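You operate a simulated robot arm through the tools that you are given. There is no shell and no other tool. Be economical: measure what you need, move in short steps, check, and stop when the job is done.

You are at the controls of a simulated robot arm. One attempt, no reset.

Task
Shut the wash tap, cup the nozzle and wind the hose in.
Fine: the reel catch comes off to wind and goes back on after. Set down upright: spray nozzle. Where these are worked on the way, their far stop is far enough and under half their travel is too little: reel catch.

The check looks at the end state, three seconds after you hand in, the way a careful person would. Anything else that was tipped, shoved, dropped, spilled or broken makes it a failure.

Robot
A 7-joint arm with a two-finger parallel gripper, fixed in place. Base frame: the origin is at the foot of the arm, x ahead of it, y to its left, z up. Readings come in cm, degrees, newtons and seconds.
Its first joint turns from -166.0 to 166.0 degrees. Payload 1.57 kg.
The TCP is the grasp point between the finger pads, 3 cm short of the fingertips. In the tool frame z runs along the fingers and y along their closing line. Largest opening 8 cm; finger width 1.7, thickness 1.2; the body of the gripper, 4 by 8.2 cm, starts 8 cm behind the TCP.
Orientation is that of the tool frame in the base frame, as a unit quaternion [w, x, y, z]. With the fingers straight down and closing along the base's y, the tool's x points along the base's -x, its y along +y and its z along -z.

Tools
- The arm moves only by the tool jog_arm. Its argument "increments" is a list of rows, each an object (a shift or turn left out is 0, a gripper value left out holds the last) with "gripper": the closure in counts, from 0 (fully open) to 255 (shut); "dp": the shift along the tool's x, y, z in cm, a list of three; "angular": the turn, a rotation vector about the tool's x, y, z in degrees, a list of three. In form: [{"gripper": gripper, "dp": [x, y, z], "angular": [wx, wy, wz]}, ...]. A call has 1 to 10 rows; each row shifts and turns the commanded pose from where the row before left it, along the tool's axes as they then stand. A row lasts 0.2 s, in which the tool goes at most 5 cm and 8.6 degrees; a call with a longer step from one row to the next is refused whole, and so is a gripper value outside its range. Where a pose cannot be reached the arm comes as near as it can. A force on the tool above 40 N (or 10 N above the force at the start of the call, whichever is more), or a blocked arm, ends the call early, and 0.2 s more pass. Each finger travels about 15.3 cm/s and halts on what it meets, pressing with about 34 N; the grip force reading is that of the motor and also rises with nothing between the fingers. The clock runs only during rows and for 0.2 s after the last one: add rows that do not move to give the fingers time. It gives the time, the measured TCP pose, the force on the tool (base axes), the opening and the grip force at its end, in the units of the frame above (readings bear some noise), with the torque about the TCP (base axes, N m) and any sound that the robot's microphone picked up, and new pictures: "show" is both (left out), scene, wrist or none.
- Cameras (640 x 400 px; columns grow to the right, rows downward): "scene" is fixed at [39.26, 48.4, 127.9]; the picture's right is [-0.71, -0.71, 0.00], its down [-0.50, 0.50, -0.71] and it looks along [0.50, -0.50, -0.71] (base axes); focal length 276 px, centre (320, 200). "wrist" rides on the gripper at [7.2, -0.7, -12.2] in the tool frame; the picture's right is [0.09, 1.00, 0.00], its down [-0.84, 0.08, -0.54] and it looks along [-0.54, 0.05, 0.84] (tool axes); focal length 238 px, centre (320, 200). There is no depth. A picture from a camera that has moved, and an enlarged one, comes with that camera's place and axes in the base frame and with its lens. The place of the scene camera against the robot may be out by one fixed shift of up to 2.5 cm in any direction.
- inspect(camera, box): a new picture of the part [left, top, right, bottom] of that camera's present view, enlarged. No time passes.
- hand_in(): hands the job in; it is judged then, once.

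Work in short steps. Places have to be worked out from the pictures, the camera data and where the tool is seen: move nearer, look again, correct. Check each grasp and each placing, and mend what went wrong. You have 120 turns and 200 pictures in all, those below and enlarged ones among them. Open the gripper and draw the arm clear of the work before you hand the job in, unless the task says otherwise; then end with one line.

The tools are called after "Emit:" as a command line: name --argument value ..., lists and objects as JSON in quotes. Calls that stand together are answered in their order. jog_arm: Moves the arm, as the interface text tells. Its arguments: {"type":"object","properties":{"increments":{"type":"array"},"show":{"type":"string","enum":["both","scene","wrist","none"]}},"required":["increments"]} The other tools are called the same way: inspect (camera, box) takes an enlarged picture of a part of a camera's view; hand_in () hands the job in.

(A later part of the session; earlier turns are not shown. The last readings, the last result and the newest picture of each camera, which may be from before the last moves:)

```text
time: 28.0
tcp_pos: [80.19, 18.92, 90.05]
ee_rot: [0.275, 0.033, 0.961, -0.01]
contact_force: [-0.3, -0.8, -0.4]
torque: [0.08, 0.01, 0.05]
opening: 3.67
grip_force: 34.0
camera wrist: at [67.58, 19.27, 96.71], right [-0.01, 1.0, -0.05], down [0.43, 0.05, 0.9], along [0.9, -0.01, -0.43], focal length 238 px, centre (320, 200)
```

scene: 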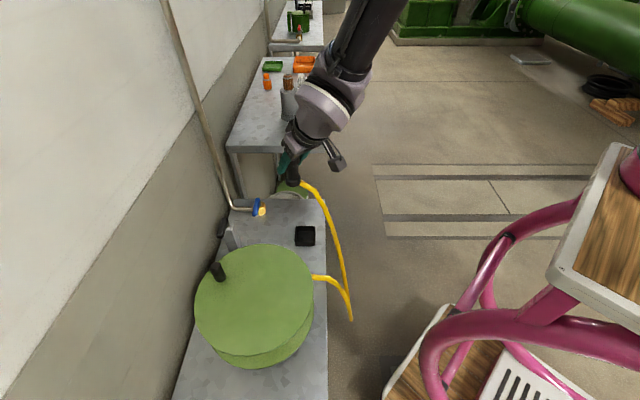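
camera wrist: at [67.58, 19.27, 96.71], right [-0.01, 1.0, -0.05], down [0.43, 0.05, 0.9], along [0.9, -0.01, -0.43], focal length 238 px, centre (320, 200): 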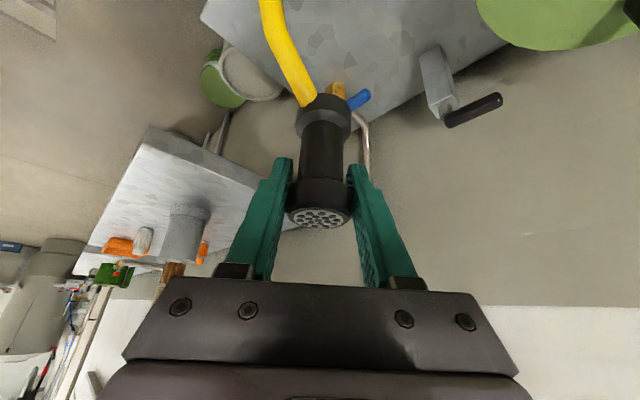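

From two close wrist views the cup rim centre is at (78.5,18.2), z≈64.3. I'll lower to about 4 cm above the rim and check alignment in the scene view.

Emit:
jog_arm --increments '[{"dp": [2.53, -0.2, 3.14]}, {"dp": [2.53, -0.2, 3.14]}, {"dp": [2.53, -0.2, 3.14]}, {"dp": [2.53, -0.2, 3.14]}]' --show "wrist"

Emit:
inspect --camera "scene" --box '[260, 180, 360, 260]'

Emit:
inspect --camera "wrist" --box '[240, 40, 400, 240]'

```text
time: 29.0
tcp_pos: [78.05, 18.44, 74.07]
ee_rot: [0.275, 0.032, 0.961, -0.009]
contact_force: [-0.9, 0.2, -1.6]
torque: [-0.01, 0.01, 0.04]
opening: 3.7
grip_force: 33.2
camera wrist: at [65.53, 18.65, 80.65], right [-0.01, 1.0, -0.05], down [0.43, 0.05, 0.9], along [0.9, -0.01, -0.43], focal length 238 px, centre (320, 200)
```

wrist: 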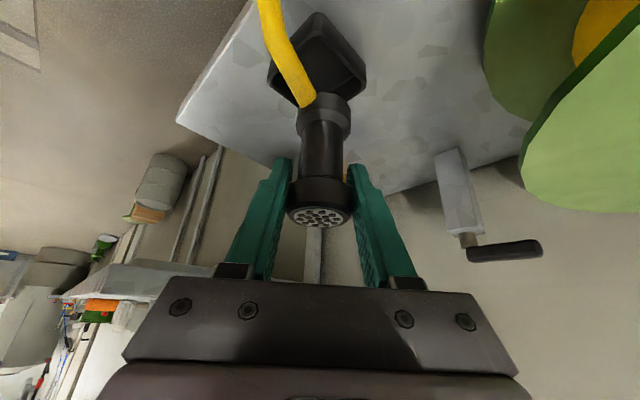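

```text
5.00 times, centred on (310, 220) of scene
camera zoom: at [39.26, 48.4, 127.9], right [-0.71, -0.71, 0.0], down [-0.5, 0.5, -0.71], along [0.5, -0.5, -0.71], focal length 1381 px, centre (370, 100)
```

zoom: 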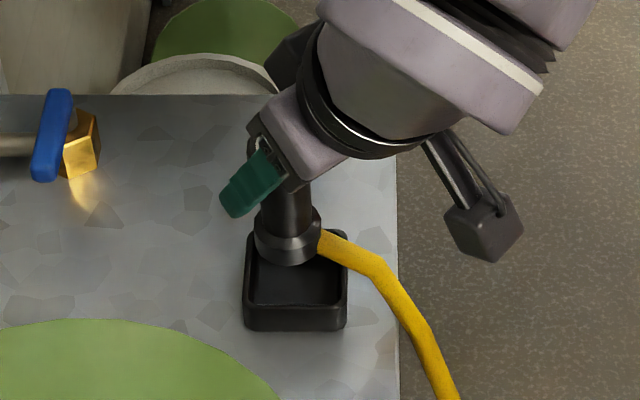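

```text
2.00 times, centred on (320, 140) of wrist
camera zoom: at [65.53, 18.65, 80.65], right [-0.01, 1.0, -0.05], down [0.43, 0.05, 0.9], along [0.9, -0.01, -0.43], focal length 477 px, centre (320, 320)
```

zoom: 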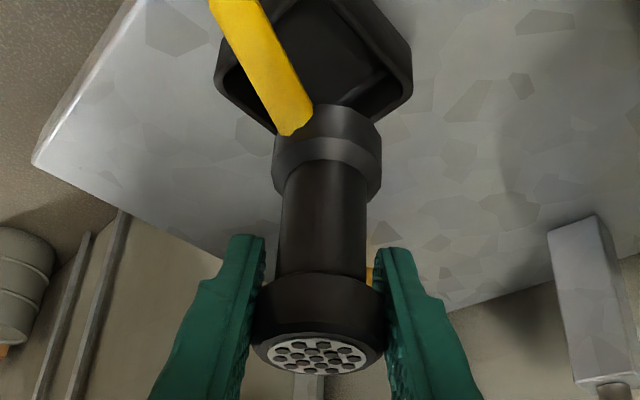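

The nozzle axis is at about (77.8,18.45) with its bottom near 67.3; the scene suggests it must go slightly toward +x,-y. I'll shift a bit, lower 1.5 cm and recheck.

Emit:
jog_arm --increments '[{"dp": [0.12, -0.28, 0.8]}, {"dp": [0.13, -0.28, 0.8]}]' --show "none"

Emit:
inspect --camera "scene" --box '[270, 200, 350, 250]'

Emit:
inspect --camera "wrist" --box '[240, 0, 400, 120]'

```text
time: 29.6
tcp_pos: [78.64, 17.81, 72.55]
ee_rot: [0.276, 0.032, 0.961, -0.009]
contact_force: [0.0, -0.1, -1.5]
torque: [0.02, 0.01, 0.01]
opening: 3.69
grip_force: 34.0
```

```text
8.00 times, centred on (310, 225) of scene
camera zoom: at [39.26, 48.4, 127.9], right [-0.71, -0.71, 0.0], down [-0.5, 0.5, -0.71], along [0.5, -0.5, -0.71], focal length 2210 px, centre (400, 0)
```

zoom: 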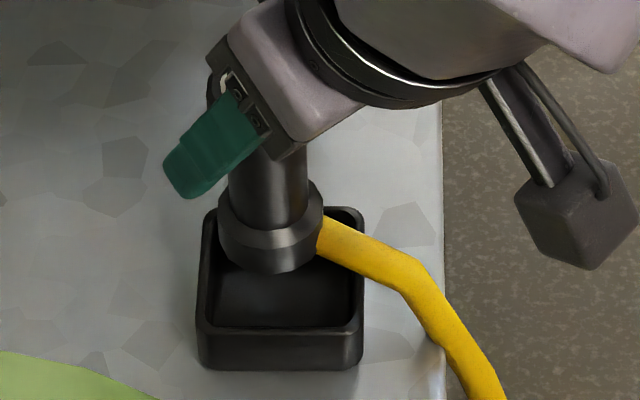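

```text
3.33 times, centred on (320, 60) of wrist
camera zoom: at [66.11, 18.09, 79.19], right [-0.01, 1.0, -0.05], down [0.43, 0.05, 0.9], along [0.9, -0.01, -0.43], focal length 794 px, centre (320, 667)
```

zoom: 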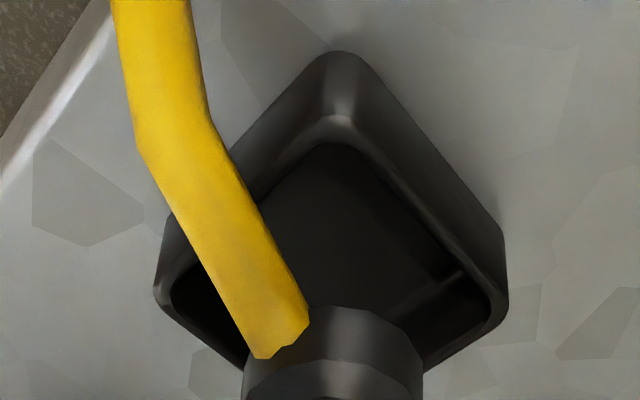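

Both views now agree the nozzle is centred over the cup within a few mm. Lowering gradually, watching force.

Emit:
jog_arm --increments '[{"dp": [0.6, -0.12, 0.72]}, {"dp": [0.53, 0, 0.85]}, {"dp": [0.26, 0, 0.42]}]' --show "none"

Emit:
inspect --camera "scene" --box '[270, 200, 350, 250]'

```text
time: 30.4
tcp_pos: [78.55, 17.84, 70.2]
ee_rot: [0.275, 0.032, 0.961, -0.009]
contact_force: [0.6, -0.1, -1.7]
torque: [0.0, 0.01, -0.03]
opening: 3.67
grip_force: 33.1
```

```text
8.00 times, centred on (310, 225) of scene
camera zoom: at [39.26, 48.4, 127.9], right [-0.71, -0.71, 0.0], down [-0.5, 0.5, -0.71], along [0.5, -0.5, -0.71], focal length 2210 px, centre (400, 0)
```

zoom: 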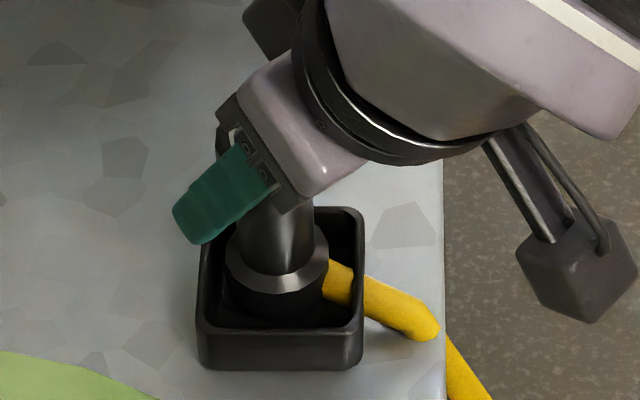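

The nozzle's base is inside the cup. I'll lower in small steps until it touches.

Emit:
jog_arm --increments '[{"dp": [0.21, 0, 0.34]}, {"dp": [0.21, 0, 0.34]}, {"dp": [0.21, 0, 0.34]}]' --show "none"

Emit:
inspect --camera "scene" --box '[270, 200, 350, 250]'

```text
time: 31.2
tcp_pos: [78.61, 17.75, 68.93]
ee_rot: [0.276, 0.032, 0.961, -0.009]
contact_force: [0.4, 0.2, -0.9]
torque: [0.01, 0.0, 0.03]
opening: 3.67
grip_force: 34.0
```

```text
8.00 times, centred on (310, 225) of scene
camera zoom: at [39.26, 48.4, 127.9], right [-0.71, -0.71, 0.0], down [-0.5, 0.5, -0.71], along [0.5, -0.5, -0.71], focal length 2210 px, centre (400, 0)
```

zoom: 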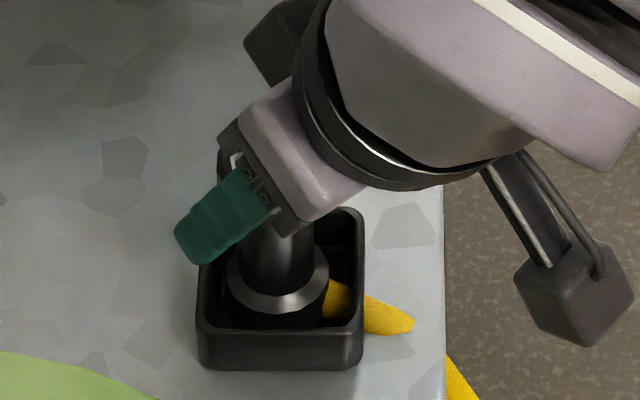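

Emit:
jog_arm --increments '[{"dp": [0.13, 0, 0.21]}, {"dp": [0.13, 0, 0.21]}, {"dp": [0.13, 0, 0.21]}]' --show "none"

Emit:
inspect --camera "scene" --box '[270, 200, 350, 250]'

```text
time: 32.0
tcp_pos: [78.65, 17.76, 68.38]
ee_rot: [0.277, 0.032, 0.96, -0.008]
contact_force: [0.0, 1.9, 19.0]
torque: [0.49, -0.12, 0.12]
opening: 3.71
grip_force: 34.3
```

```text
8.00 times, centred on (310, 225) of scene
camera zoom: at [39.26, 48.4, 127.9], right [-0.71, -0.71, 0.0], down [-0.5, 0.5, -0.71], along [0.5, -0.5, -0.71], focal length 2210 px, centre (400, 0)
```

zoom: 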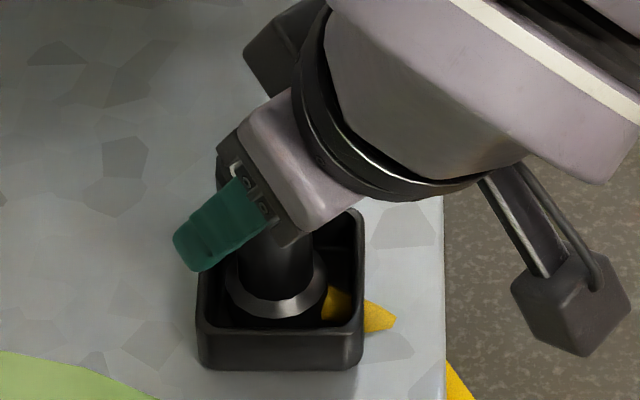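

Contact of 19 N shows the base is on the cup floor. I'll ease off slightly and open the fingers gently.

Emit:
jog_arm --increments '[{"dp": [-0.08, 0, -0.12]}, {"gripper": 125}, {"gripper": 110}, {"gripper": 90}, {"gripper": 60}]'

Emit:
inspect --camera "wrist" --box '[220, 0, 420, 240]'

```text
time: 33.2
tcp_pos: [78.53, 17.78, 68.45]
ee_rot: [0.276, 0.031, 0.961, -0.009]
contact_force: [-0.4, -1.1, -0.2]
torque: [0.04, 0.0, 0.0]
opening: 6.1
grip_force: 0.2
camera wrist: at [66.01, 18.02, 75.0], right [-0.01, 1.0, -0.05], down [0.43, 0.05, 0.9], along [0.9, -0.01, -0.43], focal length 238 px, centre (320, 200)
```

scene: 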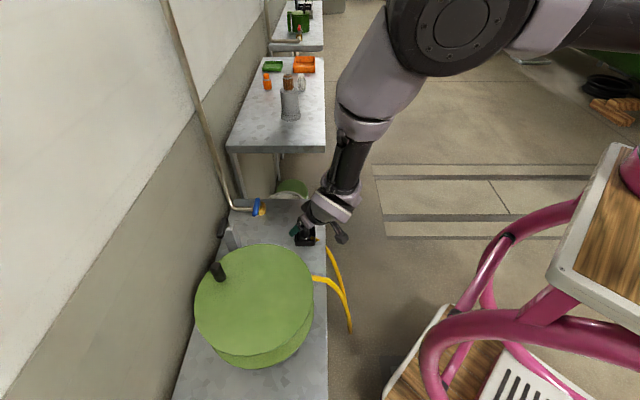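
wrist: 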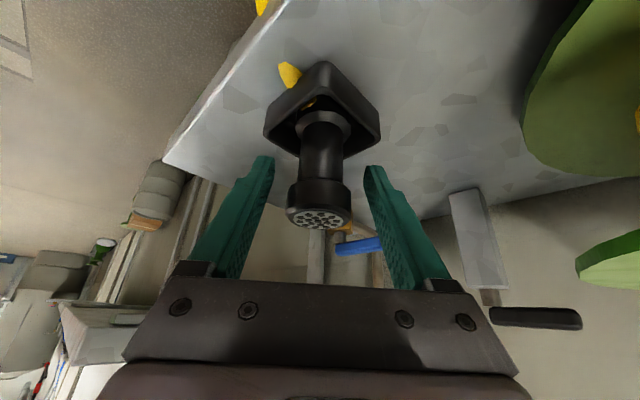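

```text
1.67 times, centred on (320, 120) of wrist
camera zoom: at [66.01, 18.02, 75.0], right [-0.01, 1.0, -0.05], down [0.43, 0.05, 0.9], along [0.9, -0.01, -0.43], focal length 397 px, centre (320, 333)
```

zoom: 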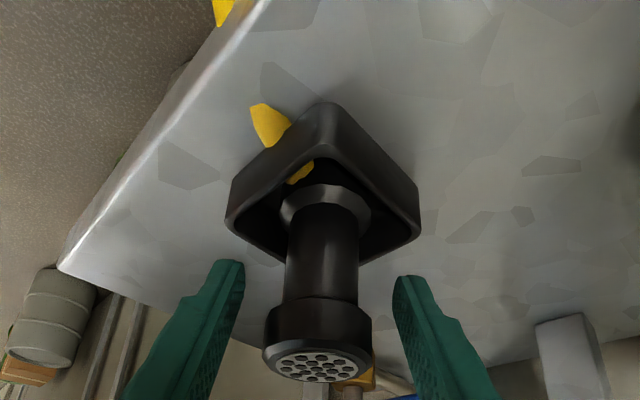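

The nozzle stands upright in the cup. I'll back out along the tool axis, then straighten the tool.

Emit:
jog_arm --increments '[{"gripper": 40, "dp": [0, 0, -3]}, {"gripper": 0, "dp": [0, 0, -4]}, {"dp": [0, 0, -4.5]}, {"dp": [-2, 0, -4]}, {"dp": [-2, 0, -4], "angular": [0, 8, 0]}, {"angular": [0, 8, 0]}, {"angular": [0, 8, 0]}, {"angular": [0, 8, 0]}, {"angular": [0, 0, -8]}, {"angular": [0, 0, -8]}]' --show "none"

Emit:
inspect --camera "scene" --box '[200, 180, 360, 380]'

```text
time: 35.4
tcp_pos: [71.62, 18.3, 86.95]
ee_rot: [0.0, -0.107, 0.994, 0.0]
contact_force: [-0.8, 0.5, 0.3]
torque: [0.02, -0.04, 0.0]
opening: 8.01
grip_force: 0.2
```

```text
2.00 times, centred on (280, 280) of scene
camera zoom: at [39.26, 48.4, 127.9], right [-0.71, -0.71, 0.0], down [-0.5, 0.5, -0.71], along [0.5, -0.5, -0.71], focal length 553 px, centre (400, 40)
```

zoom: 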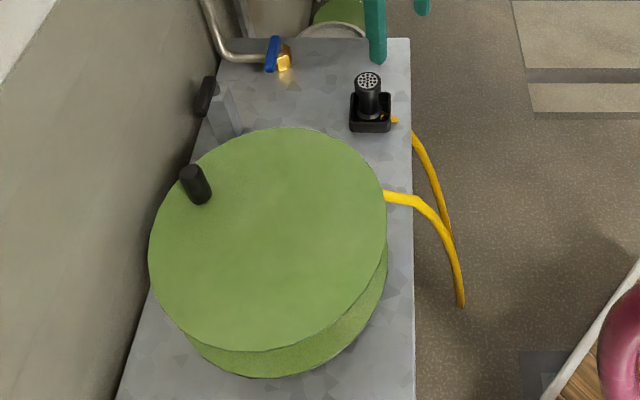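

The nozzle is cupped upright. Now I'll move over toward the reel catch and turn the camera to face the wall.

Emit:
jog_arm --increments '[{"dp": [-2.6, 3.2, -0.7]}, {"dp": [-2.6, 3.2, -0.7]}, {"dp": [-2.6, 3.2, -0.7]}, {"angular": [0, 0, -8]}, {"angular": [0, 0, -8]}, {"angular": [0, 0, -8]}, {"angular": [0, 0, -8]}]' --show "wrist"

Emit:
inspect --camera "wrist" --box '[250, 60, 490, 240]'

```text
time: 37.0
tcp_pos: [77.2, 29.24, 89.16]
ee_rot: [0.0, -0.378, 0.926, 0.0]
contact_force: [-0.1, 0.1, -0.3]
torque: [-0.04, -0.01, 0.0]
opening: 8.0
grip_force: 0.0
camera wrist: at [72.57, 23.84, 101.44], right [-0.76, 0.65, 0.0], down [0.54, 0.64, 0.54], along [0.35, 0.41, -0.84], focal length 238 px, centre (320, 200)
```

wrist: 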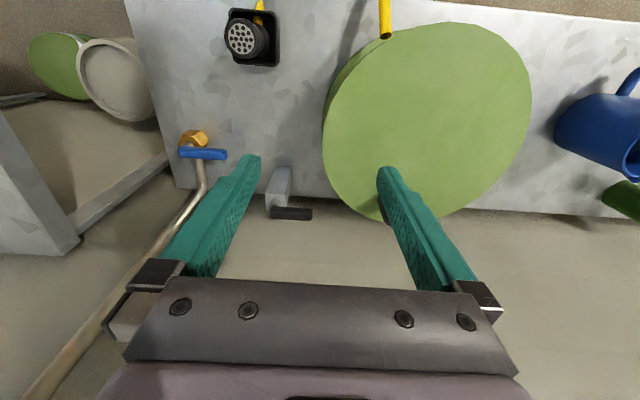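

```text
2.22 times, centred on (370, 150) of wrist
camera zoom: at [72.57, 23.84, 101.44], right [-0.76, 0.65, 0.0], down [0.54, 0.64, 0.54], along [0.35, 0.41, -0.84], focal length 530 px, centre (209, 311)
```

zoom: 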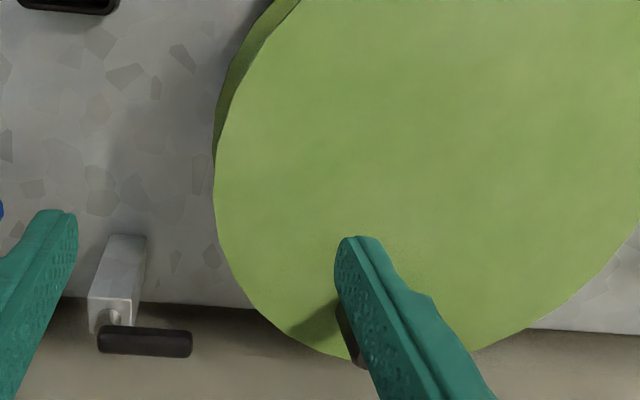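

The catch lever runs roughly level from its pivot (89.8,34.2,75) toward the reel, tip ≈(86.5,38.2,74), on the wall side of its post. I'll yaw the gripper so it closes across the lever, and view it side-on.

Emit:
jog_arm --increments '[{"angular": [0, 0, 8.6]}, {"angular": [0, 0, 8.6]}, {"angular": [0, 0, 8.6]}, {"angular": [0, 0, 8.6]}, {"angular": [0, 0, 8.6]}, {"angular": [0, 0, 8.6]}, {"angular": [0, 0, 8.6]}, {"angular": [0, 0, 8.6]}, {"angular": [0, 0, 8.6]}, {"angular": [0, 0, 8.6]}]' --show "none"

Emit:
jog_arm --increments '[{"angular": [-8.3, 0, 3]}, {"angular": [-8.3, 0, 0]}, {"angular": [-8.4, 0, 0]}]' --show "wrist"

```text
time: 39.2
tcp_pos: [77.29, 29.25, 89.23]
ee_rot: [0.0, 0.359, 0.933, 0.0]
contact_force: [0.7, 0.3, 0.5]
torque: [-0.02, -0.04, -0.01]
opening: 7.99
grip_force: 0.0
```

```text
refused: row 1 steps farther than a row can; nothing moved
```

Emit:
jog_arm --increments '[{"angular": [0, 0, 3]}, {"angular": [-8.3, 0, 0]}, {"angular": [-8.3, 0, 0]}, {"angular": [-8.4, 0, 0]}]' --show "wrist"

```text
time: 40.2
tcp_pos: [77.24, 29.54, 89.2]
ee_rot: [0.082, 0.371, 0.903, 0.202]
contact_force: [-0.7, 1.2, 0.7]
torque: [-0.08, -0.04, 0.02]
opening: 8.02
grip_force: 0.1
camera wrist: at [67.98, 30.5, 100.06], right [0.57, 0.71, 0.42], down [0.48, -0.7, 0.52], along [0.67, -0.09, -0.74], focal length 238 px, centre (320, 200)
```

wrist: 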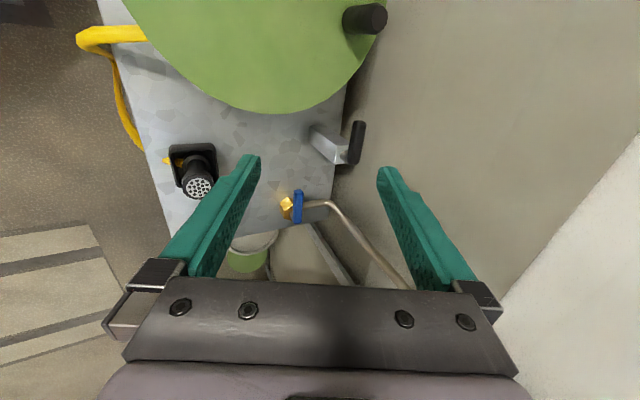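

The lever geometry is confirmed from a third view. I'll approach to 7 cm short of the lever along the tilted tool axis.

Emit:
jog_arm --increments '[{"gripper": 115, "dp": [-0.5, 1.76, 3.95]}, {"gripper": 115, "dp": [-0.5, 1.76, 3.95]}, {"gripper": 115, "dp": [-0.5, 1.76, 3.95]}]'

Emit:
inspect --camera "wrist" --box '[220, 40, 440, 260]'

```text
time: 41.0
tcp_pos: [85.29, 35.22, 80.66]
ee_rot: [0.083, 0.372, 0.903, 0.2]
contact_force: [-0.3, -0.4, 0.4]
torque: [0.02, 0.01, 0.0]
opening: 4.42
grip_force: 0.0
camera wrist: at [76.17, 36.16, 91.51], right [0.57, 0.7, 0.42], down [0.48, -0.7, 0.52], along [0.67, -0.1, -0.74], focal length 238 px, centre (320, 200)
```

scene: 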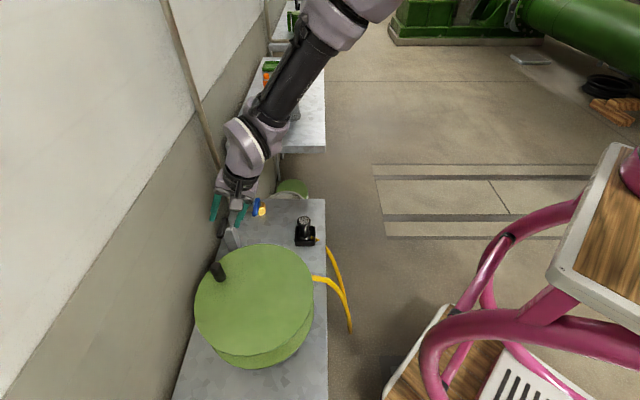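
wrist: 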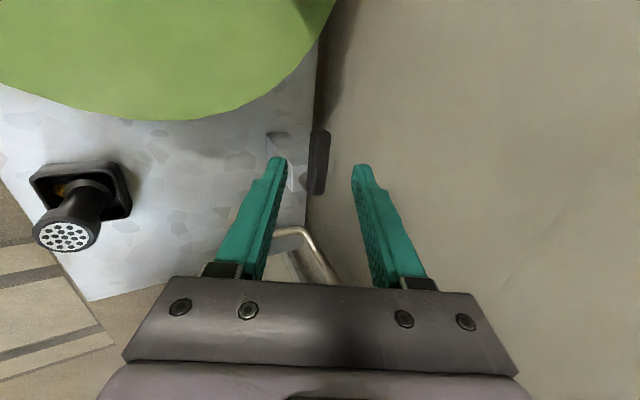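

```text
1.82 times, centred on (330, 150) of wrist
camera zoom: at [76.17, 36.16, 91.51], right [0.57, 0.7, 0.42], down [0.48, -0.7, 0.52], along [0.67, -0.1, -0.74], focal length 433 px, centre (302, 291)
```

zoom: 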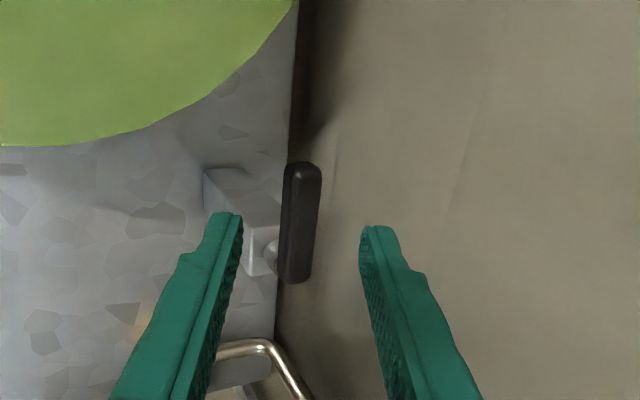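

The lever lies between the fingers. I'll advance 6 cm along the tool axis to straddle it near the tip.

Emit:
jog_arm --increments '[{"gripper": 128, "dp": [0, 0, 2.5]}, {"gripper": 128, "dp": [0, 0, 2]}, {"gripper": 128, "dp": [0, 0, 1.5]}]' --show "wrist"

```text
time: 41.8
tcp_pos: [86.88, 36.91, 75.21]
ee_rot: [0.082, 0.372, 0.903, 0.2]
contact_force: [0.3, -0.1, -0.1]
torque: [0.01, 0.01, 0.01]
opening: 4.01
grip_force: 0.0
camera wrist: at [77.83, 37.99, 86.07], right [0.57, 0.71, 0.42], down [0.48, -0.7, 0.52], along [0.66, -0.1, -0.74], focal length 238 px, centre (320, 200)
```

wrist: 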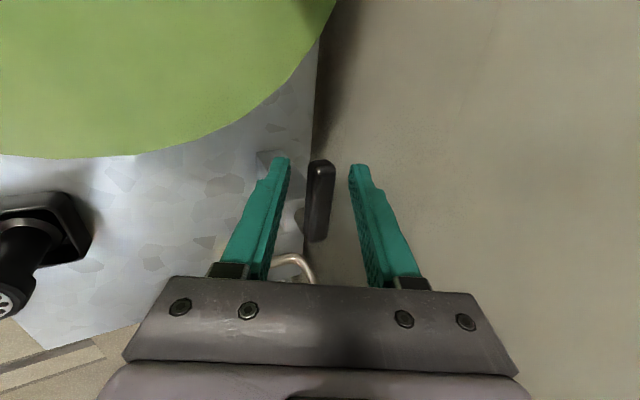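

The lever is between the fingers; closing to grip it.

Emit:
jog_arm --increments '[{"gripper": 170}, {"gripper": 210}, {"gripper": 240}, {"gripper": 240}]' --show "wrist"

```text
time: 42.8
tcp_pos: [86.96, 37.0, 75.14]
ee_rot: [0.084, 0.372, 0.902, 0.201]
contact_force: [0.4, 1.1, -0.5]
torque: [-0.37, 0.01, 0.02]
opening: 2.07
grip_force: 33.9
camera wrist: at [77.83, 37.99, 86.07], right [0.57, 0.71, 0.42], down [0.48, -0.7, 0.52], along [0.66, -0.1, -0.74], focal length 238 px, centre (320, 200)
```

wrist: 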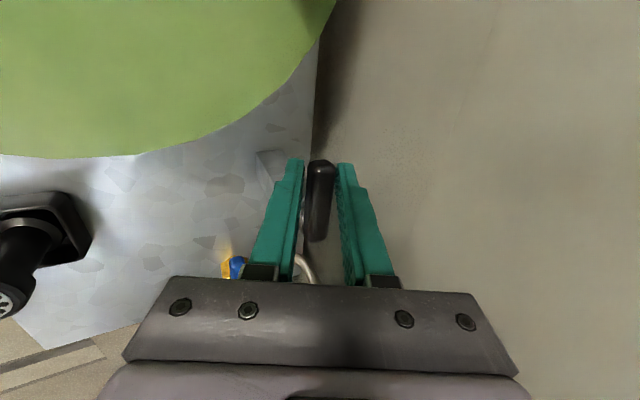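

It's gripped (2.07 cm). I'll try raising the tip in a small arc about the pivot, watching force.

Emit:
jog_arm --increments '[{"dp": [0, 0.21, -0.45]}, {"dp": [-0.05, 0.21, -0.45]}, {"dp": [-0.1, 0.21, -0.45]}]' --show "wrist"

Emit:
inspect --camera "scene" --box '[190, 180, 290, 270]'

```text
time: 43.6
tcp_pos: [86.8, 36.63, 76.47]
ee_rot: [0.08, 0.372, 0.903, 0.199]
contact_force: [-14.1, -11.3, -16.2]
torque: [-0.2, 0.56, -0.14]
opening: 2.54
grip_force: 12.0
camera wrist: at [77.77, 37.75, 87.38], right [0.57, 0.71, 0.42], down [0.48, -0.7, 0.52], along [0.66, -0.1, -0.74], focal length 238 px, centre (320, 200)
```

wrist: 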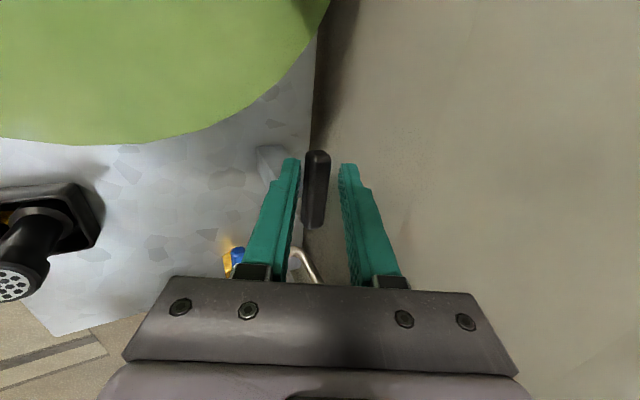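

```text
4.44 times, centred on (240, 225) of scene
camera zoom: at [39.26, 48.4, 127.9], right [-0.71, -0.71, 0.0], down [-0.5, 0.5, -0.71], along [0.5, -0.5, -0.71], focal length 1228 px, centre (676, 89)
```

zoom: 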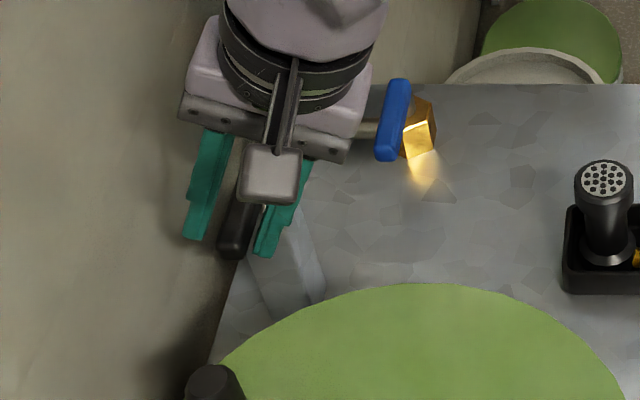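

The lever resisted lifting and the fingers slipped, so I may have the pivot axis wrong. I'll release, back off and look more closely.

Emit:
jog_arm --increments '[{"gripper": 128}, {"gripper": 100}, {"dp": [0, 0, -4]}, {"dp": [0, 0, -4]}, {"gripper": 0, "dp": [4, 0, -2]}]' --show "none"

Emit:
inspect --camera "wrist" --box '[240, 60, 400, 220]'

Emit:
inspect --camera "scene" --box '[200, 200, 260, 260]'

```text
time: 44.8
tcp_pos: [81.35, 36.42, 85.73]
ee_rot: [0.082, 0.373, 0.902, 0.2]
contact_force: [0.7, -0.2, 0.0]
torque: [0.06, 0.01, 0.03]
opening: 8.02
grip_force: 0.1
```

```text
2.50 times, centred on (320, 140) of wrist
camera zoom: at [72.29, 37.61, 96.55], right [0.57, 0.7, 0.42], down [0.48, -0.7, 0.52], along [0.67, -0.1, -0.74], focal length 596 px, centre (320, 350)
```

zoom: 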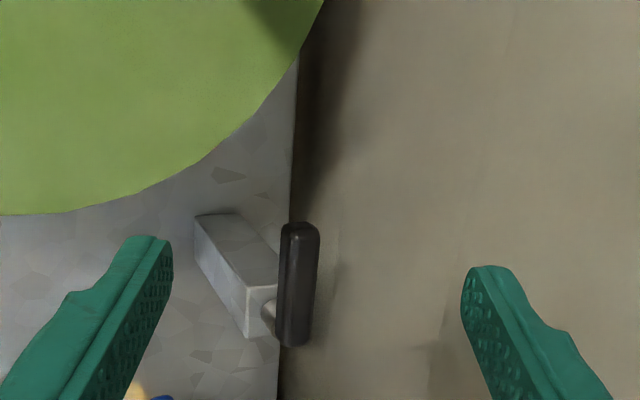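

```text
6.67 times, centred on (230, 230) of scene
camera zoom: at [39.26, 48.4, 127.9], right [-0.71, -0.71, 0.0], down [-0.5, 0.5, -0.71], along [0.5, -0.5, -0.71], focal length 1842 px, centre (920, 0)
```

zoom: 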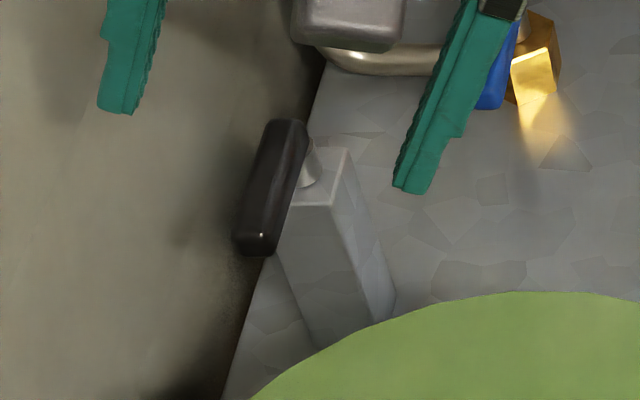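

Triangulating the post top (90.1,33.9,71.9) against the lever pivot (89.6,34.5,75) shows the lever sits above the post on a vertical shaft, so it swings horizontally. I'll straddle it again and push sideways, away from the wall.

Emit:
jog_arm --increments '[{"gripper": 128, "dp": [-4, 0, 2]}, {"gripper": 128, "dp": [0, 0, 4]}, {"gripper": 128, "dp": [0, 0, 4]}, {"gripper": 128, "dp": [0, 0.2, 0.8]}, {"dp": [0, -0.9, -0.43]}, {"dp": [0, -0.9, -0.43]}, {"dp": [0, -0.45, -0.21]}]' --show "wrist"

Emit:
inspect --camera "scene" --box '[200, 200, 260, 260]'

```text
time: 46.4
tcp_pos: [85.72, 35.48, 76.02]
ee_rot: [0.082, 0.372, 0.903, 0.2]
contact_force: [1.3, 1.8, -0.4]
torque: [0.04, 0.0, 0.02]
opening: 4.18
grip_force: 0.9
camera wrist: at [76.59, 36.51, 86.94], right [0.57, 0.71, 0.42], down [0.48, -0.7, 0.52], along [0.67, -0.1, -0.74], focal length 238 px, centre (320, 200)
```

wrist: 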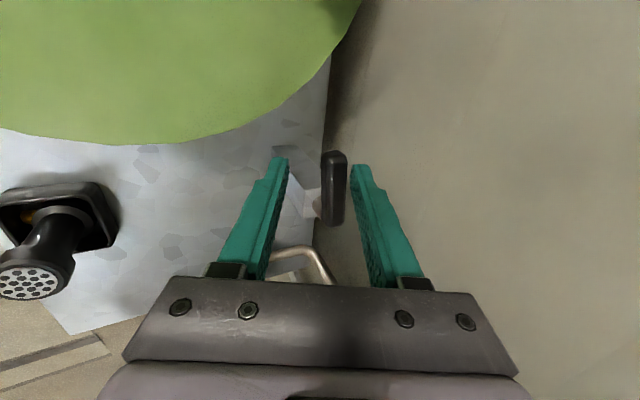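

```text
6.67 times, centred on (230, 230) of scene
camera zoom: at [39.26, 48.4, 127.9], right [-0.71, -0.71, 0.0], down [-0.5, 0.5, -0.71], along [0.5, -0.5, -0.71], focal length 1842 px, centre (920, 0)
```

zoom: 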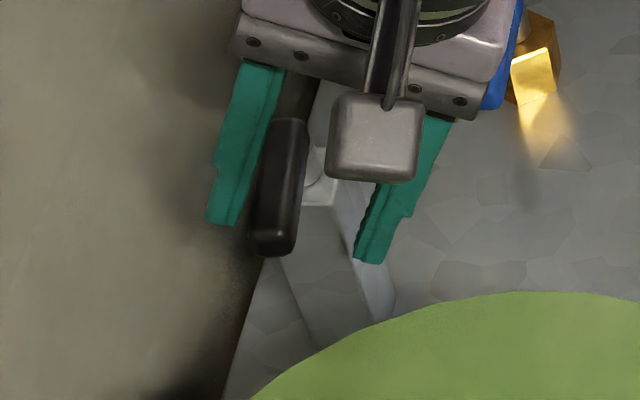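

The lever is moving with about 2 N of force. I'll keep pushing along an arc about the shaft.

Emit:
jog_arm --increments '[{"dp": [0.09, -0.65, -0.31]}, {"dp": [-0.04, -0.66, -0.31]}, {"dp": [-0.16, -0.64, -0.3]}, {"dp": [-0.28, -0.61, -0.29]}, {"dp": [-0.39, -0.55, -0.26]}]' --show "wrist"

Emit:
inspect --camera "scene" --box '[200, 200, 260, 260]'

```text
time: 47.6
tcp_pos: [83.88, 32.36, 76.15]
ee_rot: [0.083, 0.371, 0.903, 0.2]
contact_force: [0.4, 1.0, -0.8]
torque: [0.02, -0.03, 0.04]
opening: 3.98
grip_force: 0.3
camera wrist: at [74.7, 33.5, 86.93], right [0.57, 0.71, 0.42], down [0.48, -0.7, 0.52], along [0.67, -0.1, -0.74], focal length 238 px, centre (320, 200)
```

wrist: 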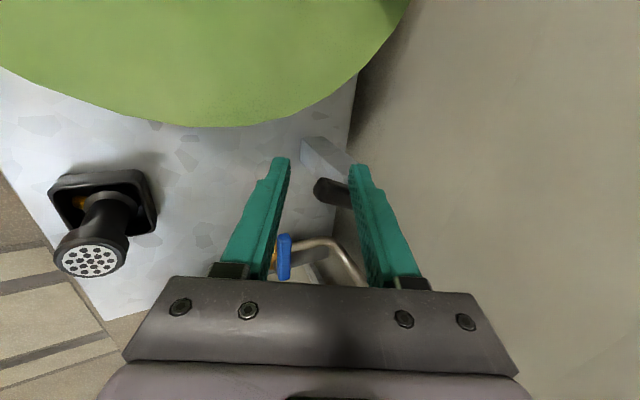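

```text
6.67 times, centred on (230, 230) of scene
camera zoom: at [39.26, 48.4, 127.9], right [-0.71, -0.71, 0.0], down [-0.5, 0.5, -0.71], along [0.5, -0.5, -0.71], focal length 1842 px, centre (920, 0)
```

zoom: 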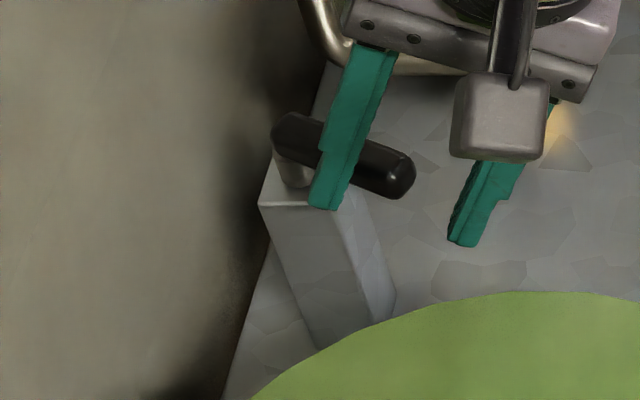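

The lever is now swung about 75° toward the room side. I'll continue the arc to find its stop.

Emit:
jog_arm --increments '[{"dp": [-0.45, -0.35, -0.16]}, {"dp": [-0.5, -0.28, -0.13]}, {"dp": [-0.55, -0.2, -0.09]}, {"dp": [-0.57, -0.12, -0.05]}]' --show "none"

Emit:
inspect --camera "scene" --box '[200, 200, 260, 260]'

```text
time: 48.6
tcp_pos: [84.19, 30.8, 76.05]
ee_rot: [0.08, 0.37, 0.904, 0.2]
contact_force: [-11.9, 17.0, -3.2]
torque: [0.31, 0.05, 0.66]
opening: 4.14
grip_force: 0.5
```

```text
6.67 times, centred on (230, 230) of scene
camera zoom: at [39.26, 48.4, 127.9], right [-0.71, -0.71, 0.0], down [-0.5, 0.5, -0.71], along [0.5, -0.5, -0.71], focal length 1842 px, centre (920, 0)
```

zoom: 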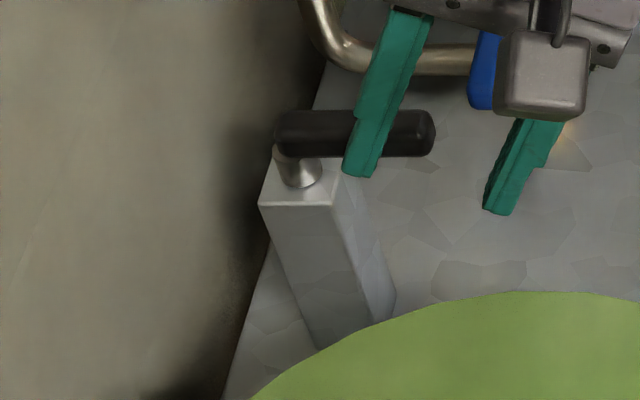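

The lever now points square to the room and the force has risen to 20 N: it's at its stop, so the catch is off. I'll back off and lift away, straightening the tool.

Emit:
jog_arm --increments '[{"dp": [0.8, 0, 0]}, {"dp": [0.5, 1.3, -2.8]}, {"dp": [0, 1.8, -3.8]}, {"dp": [0, 1.8, -3.8]}, {"angular": [8.3, 0, 0]}, {"angular": [8.3, 0, 0]}, {"angular": [8.4, 0, 0]}]' --show "both"

```text
time: 50.2
tcp_pos: [83.65, 31.13, 87.69]
ee_rot: [0.001, 0.382, 0.924, 0.0]
contact_force: [-0.2, 1.8, -0.2]
torque: [0.05, -0.01, -0.04]
opening: 3.98
grip_force: 0.1
camera wrist: at [78.15, 35.83, 99.91], right [0.64, 0.77, 0.0], down [0.65, -0.53, 0.54], along [0.42, -0.35, -0.84], focal length 238 px, centre (320, 200)
```

scene: 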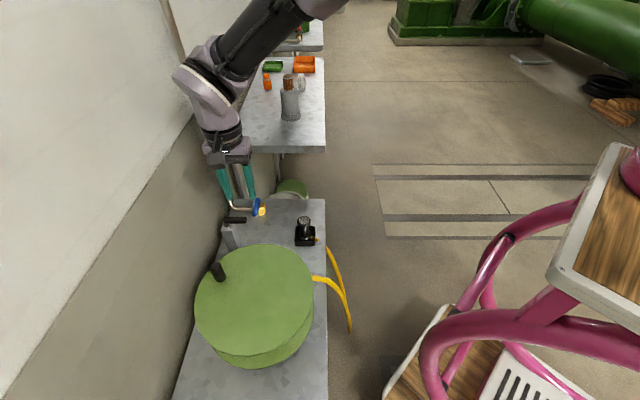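
wrist: 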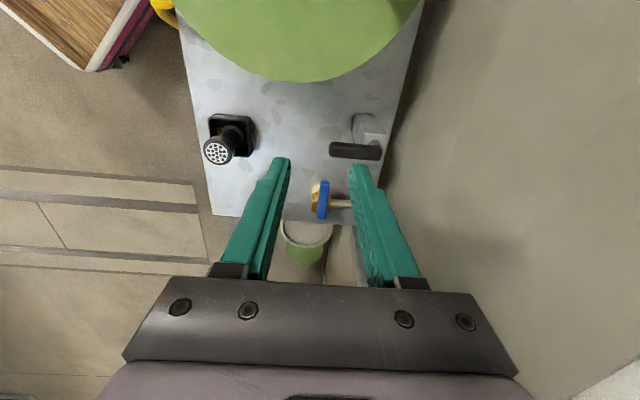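

Now over to the reel to locate the crank knob and centre precisely.

Emit:
jog_arm --increments '[{"gripper": 0, "dp": [4, -0.8, -1.2]}, {"dp": [4, -0.8, -1.2]}, {"dp": [4, -0.8, -1.2]}, {"dp": [4, -0.8, -1.2]}, {"angular": [0, 0, -8.6]}, {"angular": [0, 0, -8.6]}, {"angular": [0, 0, -8.6]}, {"angular": [0, 0, -8.6]}, {"angular": [0, 0, -8.6]}, {"angular": [0, 0, -2]}]' --show "wrist"

```text
time: 52.4
tcp_pos: [70.15, 40.18, 92.41]
ee_rot: [0.001, -0.003, 1.0, 0.001]
contact_force: [0.0, 0.2, 0.8]
torque: [0.0, 0.0, 0.0]
opening: 8.01
grip_force: 0.1
camera wrist: at [62.89, 39.61, 104.66], right [-0.1, 1.0, 0.0], down [0.84, 0.08, 0.54], along [0.54, 0.05, -0.84], focal length 238 px, centre (320, 200)
```

wrist: 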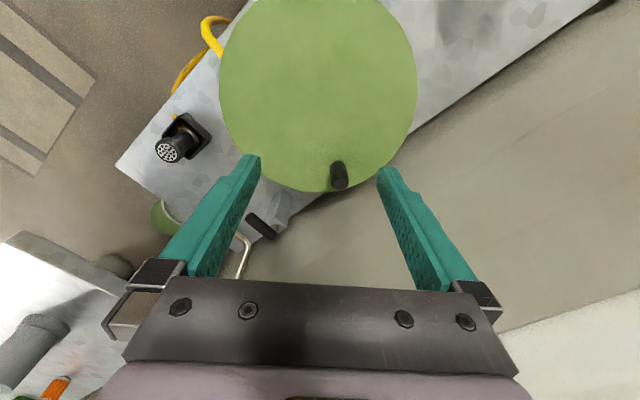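

Combining three views: reel centre ≈(69.7,40.2), radius 12.5, disc z≈72; crank knob at (77.5,43.6), top z≈77.5, crank radius 8.5. I'll come down over the knob.

Emit:
jog_arm --increments '[{"dp": [-2.45, 1.13, 3.5]}, {"dp": [-2.45, 1.13, 3.5]}, {"gripper": 80, "dp": [-2.45, 1.13, 3.5]}]' --show "wrist"

```text
time: 53.2
tcp_pos: [77.43, 43.69, 81.82]
ee_rot: [0.001, -0.002, 1.0, 0.001]
contact_force: [-0.2, 0.5, 1.1]
torque: [-0.01, -0.03, 0.0]
opening: 5.51
grip_force: 0.1
camera wrist: at [70.26, 43.06, 94.14], right [-0.1, 1.0, 0.0], down [0.84, 0.08, 0.54], along [0.54, 0.05, -0.84], focal length 238 px, centre (320, 200)
```

wrist: 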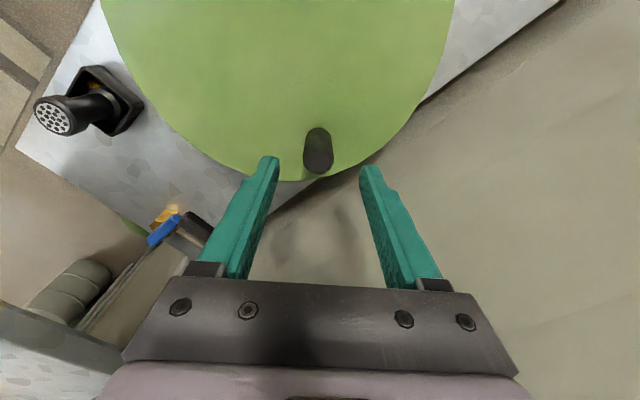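

The knob is directly below the TCP. Lowering and gripping it.

Emit:
jog_arm --increments '[{"gripper": 80, "dp": [0, 0, 3]}, {"dp": [0, 0, 2.6]}, {"gripper": 130}, {"gripper": 180}, {"gripper": 230}, {"gripper": 230}]' --show "wrist"

```text
time: 54.6
tcp_pos: [77.51, 43.54, 76.2]
ee_rot: [0.0, -0.002, 1.0, 0.001]
contact_force: [-1.8, -2.6, -1.3]
torque: [0.18, 0.07, 0.19]
opening: 2.25
grip_force: 35.4
camera wrist: at [70.27, 43.05, 88.54], right [-0.1, 1.0, 0.0], down [0.84, 0.08, 0.54], along [0.54, 0.05, -0.84], focal length 238 px, centre (320, 200)
```

wrist: 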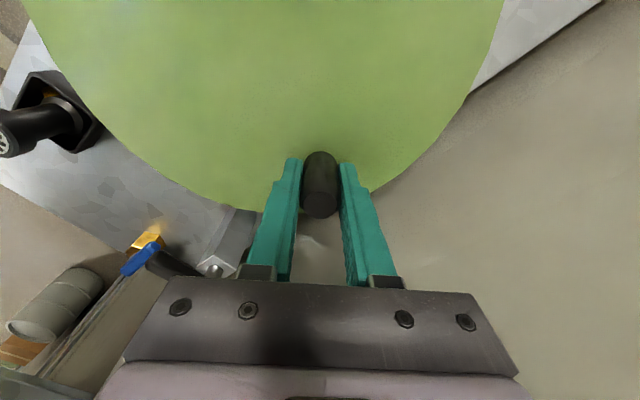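

The knob is gripped (2.25 cm). I'll try a small counter-clockwise arc, which should pull the hose in.

Emit:
jog_arm --increments '[{"dp": [0.548, 1.052, 0]}, {"dp": [0.688, 0.966, 0]}, {"dp": [0.817, 0.86, 0]}]' --show "scene"

```text
time: 55.4
tcp_pos: [75.89, 45.96, 76.19]
ee_rot: [0.003, 0.0, 1.0, -0.002]
contact_force: [19.5, -27.5, 6.2]
torque: [1.0, 0.61, 0.13]
opening: 2.43
grip_force: 35.7
```

scene: 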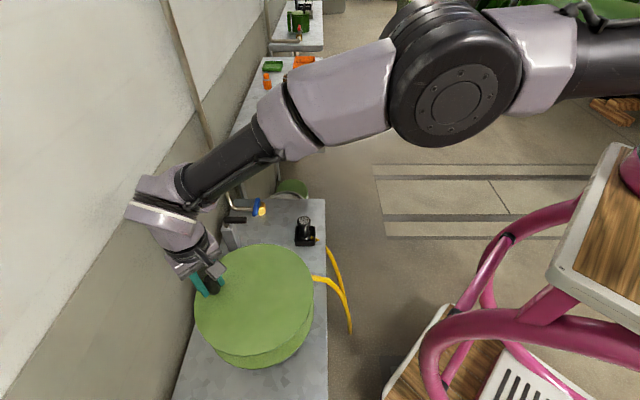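

The arm meets about 33 N of tangential resistance. I'll check whether the knob actually moved with the fingers.

Emit:
inspect --camera "wrist" --box '[160, 60, 480, 280]'

Emit:
inspect --camera "scene" --box '[180, 200, 360, 380]'

```text
1.82 times, centred on (320, 170) of wrist
camera zoom: at [68.62, 45.43, 88.5], right [-0.09, 1.0, 0.0], down [0.83, 0.08, 0.55], along [0.54, 0.05, -0.84], focal length 433 px, centre (320, 254)
```

zoom: 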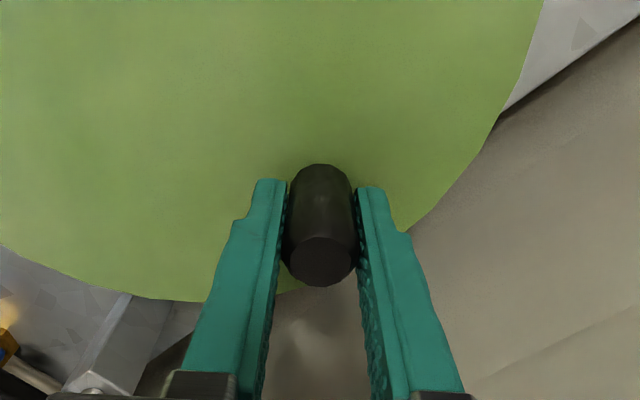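

```text
2.22 times, centred on (270, 290) of scene
camera zoom: at [39.26, 48.4, 127.9], right [-0.71, -0.71, 0.0], down [-0.5, 0.5, -0.71], along [0.5, -0.5, -0.71], focal length 614 px, centre (431, 0)
```

zoom: 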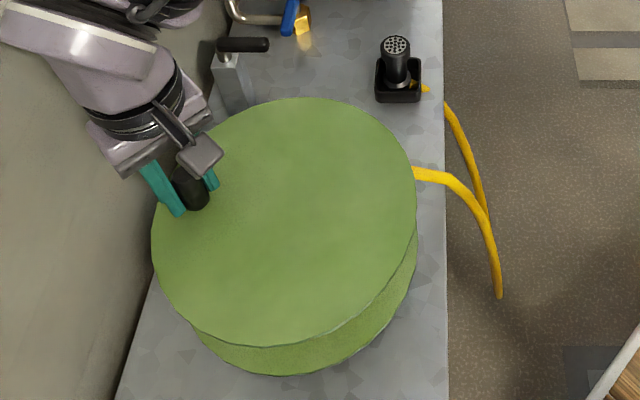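

The knob did move with the fingers. I'll hold still a moment to see whether the resistance is drag or a stop.

Emit:
jog_arm --increments '[{"dp": [0, 0, 0]}, {"dp": [0, 0, 0]}, {"dp": [0, 0, 0]}]' --show "none"

```text
time: 55.9
tcp_pos: [75.93, 45.91, 76.2]
ee_rot: [0.002, -0.001, 1.0, -0.002]
contact_force: [2.5, -14.0, 5.8]
torque: [1.24, 1.1, 0.15]
opening: 2.4
grip_force: 35.8
stopped in row 2: the force on the tool passed its limit at 45 N (the readings are from after the stop); the commanded pose is now the measured one
```

It's a hard resistance after about 19° of turn. I'll try the other way, clockwise.

Emit:
jog_arm --increments '[{"dp": [-0.75, -0.85, 0]}, {"dp": [-0.69, -0.97, 0]}, {"dp": [-0.55, -1.05, 0]}, {"dp": [-0.4, -1.12, 0]}, {"dp": [-0.24, -1.16, 0]}]' --show "none"

Emit:
inspect --camera "scene" --box '[180, 200, 360, 380]'

```text
time: 57.1
tcp_pos: [78.4, 40.97, 76.3]
ee_rot: [0.003, -0.001, 1.0, -0.001]
contact_force: [3.3, 6.4, 4.2]
torque: [0.95, -0.07, -0.34]
opening: 2.37
grip_force: 36.0
```

```text
2.22 times, centred on (270, 290) of scene
camera zoom: at [39.26, 48.4, 127.9], right [-0.71, -0.71, 0.0], down [-0.5, 0.5, -0.71], along [0.5, -0.5, -0.71], focal length 614 px, centre (431, 0)
```

zoom: 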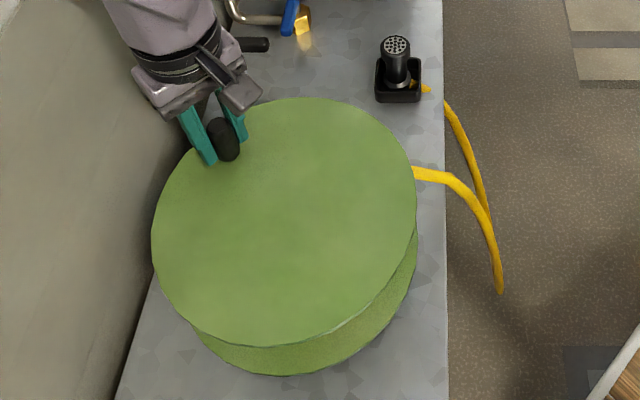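

Clockwise turns easily, and the hose loop appears slightly shorter. I'll continue clockwise and watch the hose.

Emit:
jog_arm --increments '[{"dp": [0.03, -1.8, 0]}, {"dp": [0.4, -1.75, 0]}, {"dp": [0.76, -1.63, 0]}, {"dp": [1.08, -1.44, 0]}, {"dp": [1.36, -1.18, 0]}]' --show "scene"

```text
time: 58.3
tcp_pos: [74.85, 33.25, 76.28]
ee_rot: [0.001, -0.001, 1.0, -0.002]
contact_force: [1.8, 1.9, -3.6]
torque: [1.15, 0.26, -0.05]
opening: 2.36
grip_force: 35.9
```

scene: 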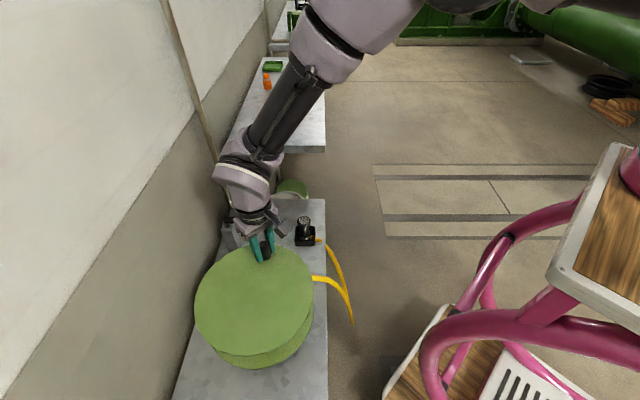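

Clockwise is shortening the hose loop. Continuing the crank.

Emit:
jog_arm --increments '[{"dp": [1.57, -0.87, 0]}, {"dp": [1.72, -0.53, 0]}, {"dp": [1.79, -0.16, 0]}, {"dp": [1.785, 0.22, 0]}, {"dp": [1.7, 0.59, 0]}, {"dp": [1.54, 0.93, 0]}, {"dp": [1.31, 1.23, 0]}, {"dp": [1.03, 1.47, 0]}, {"dp": [0.7, 1.655, 0]}]' --show "scene"

```text
time: 59.9
tcp_pos: [62.87, 34.53, 75.92]
ee_rot: [-0.002, 0.001, 1.0, -0.006]
contact_force: [-6.6, -6.8, -2.2]
torque: [0.34, -0.01, -0.05]
opening: 2.43
grip_force: 9.2
stopped in row 8: the force on the tool passed its limit at 43 N (the readings are from after the stop); the commanded pose is now the measured one
```

scene: 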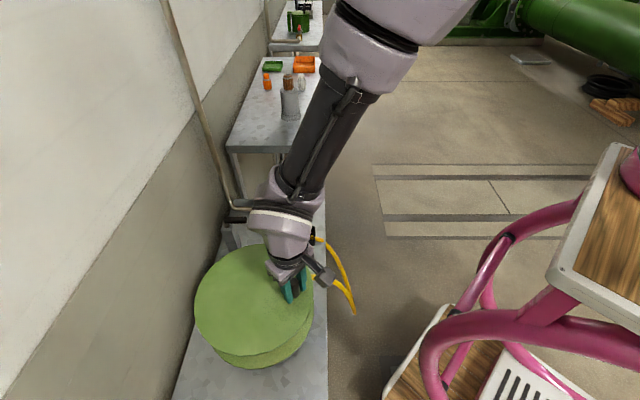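

The hose is winding in. The stop came from a radius error; a refit gives centre (69.3,40.2) and radius 8.9. Regrip and continue.

Emit:
jog_arm --increments '[{"gripper": 255}, {"dp": [1.32, 1.3, 0]}, {"dp": [0.74, 1.71, 0]}, {"dp": [0.37, 1.82, 0]}, {"dp": [-0.02, 1.86, 0]}, {"dp": [-0.41, 1.82, 0]}, {"dp": [-0.77, 1.69, 0]}, {"dp": [-1.11, 1.49, 0]}]' --show "both"

```text
time: 61.7
tcp_pos: [62.54, 46.5, 75.85]
ee_rot: [-0.002, 0.001, 1.0, -0.004]
contact_force: [-6.5, 6.1, 4.5]
torque: [1.53, -0.21, 0.01]
opening: 1.89
grip_force: 33.2
camera wrist: at [55.52, 45.98, 88.28], right [-0.09, 1.0, -0.01], down [0.84, 0.08, 0.54], along [0.54, 0.04, -0.84], focal length 238 px, centre (320, 200)
```

scene: 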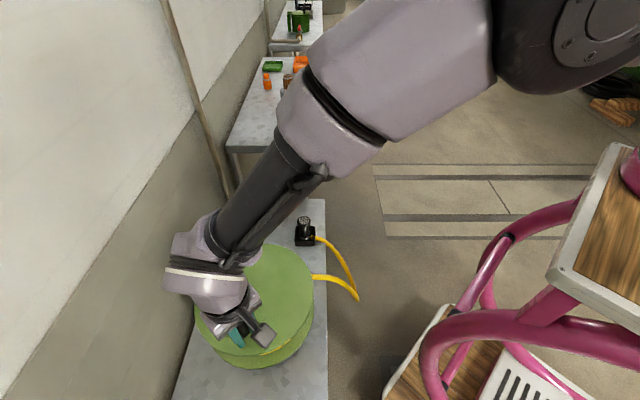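
wrist: 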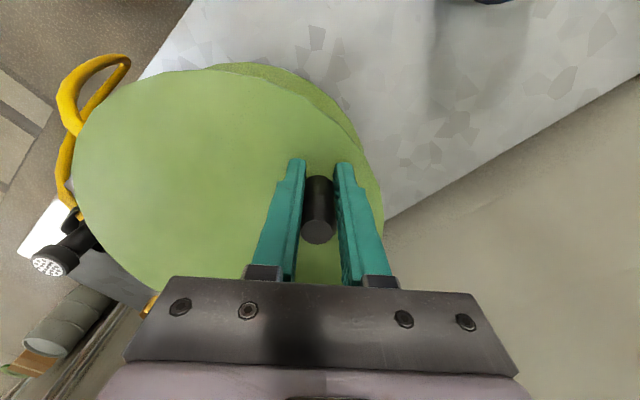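

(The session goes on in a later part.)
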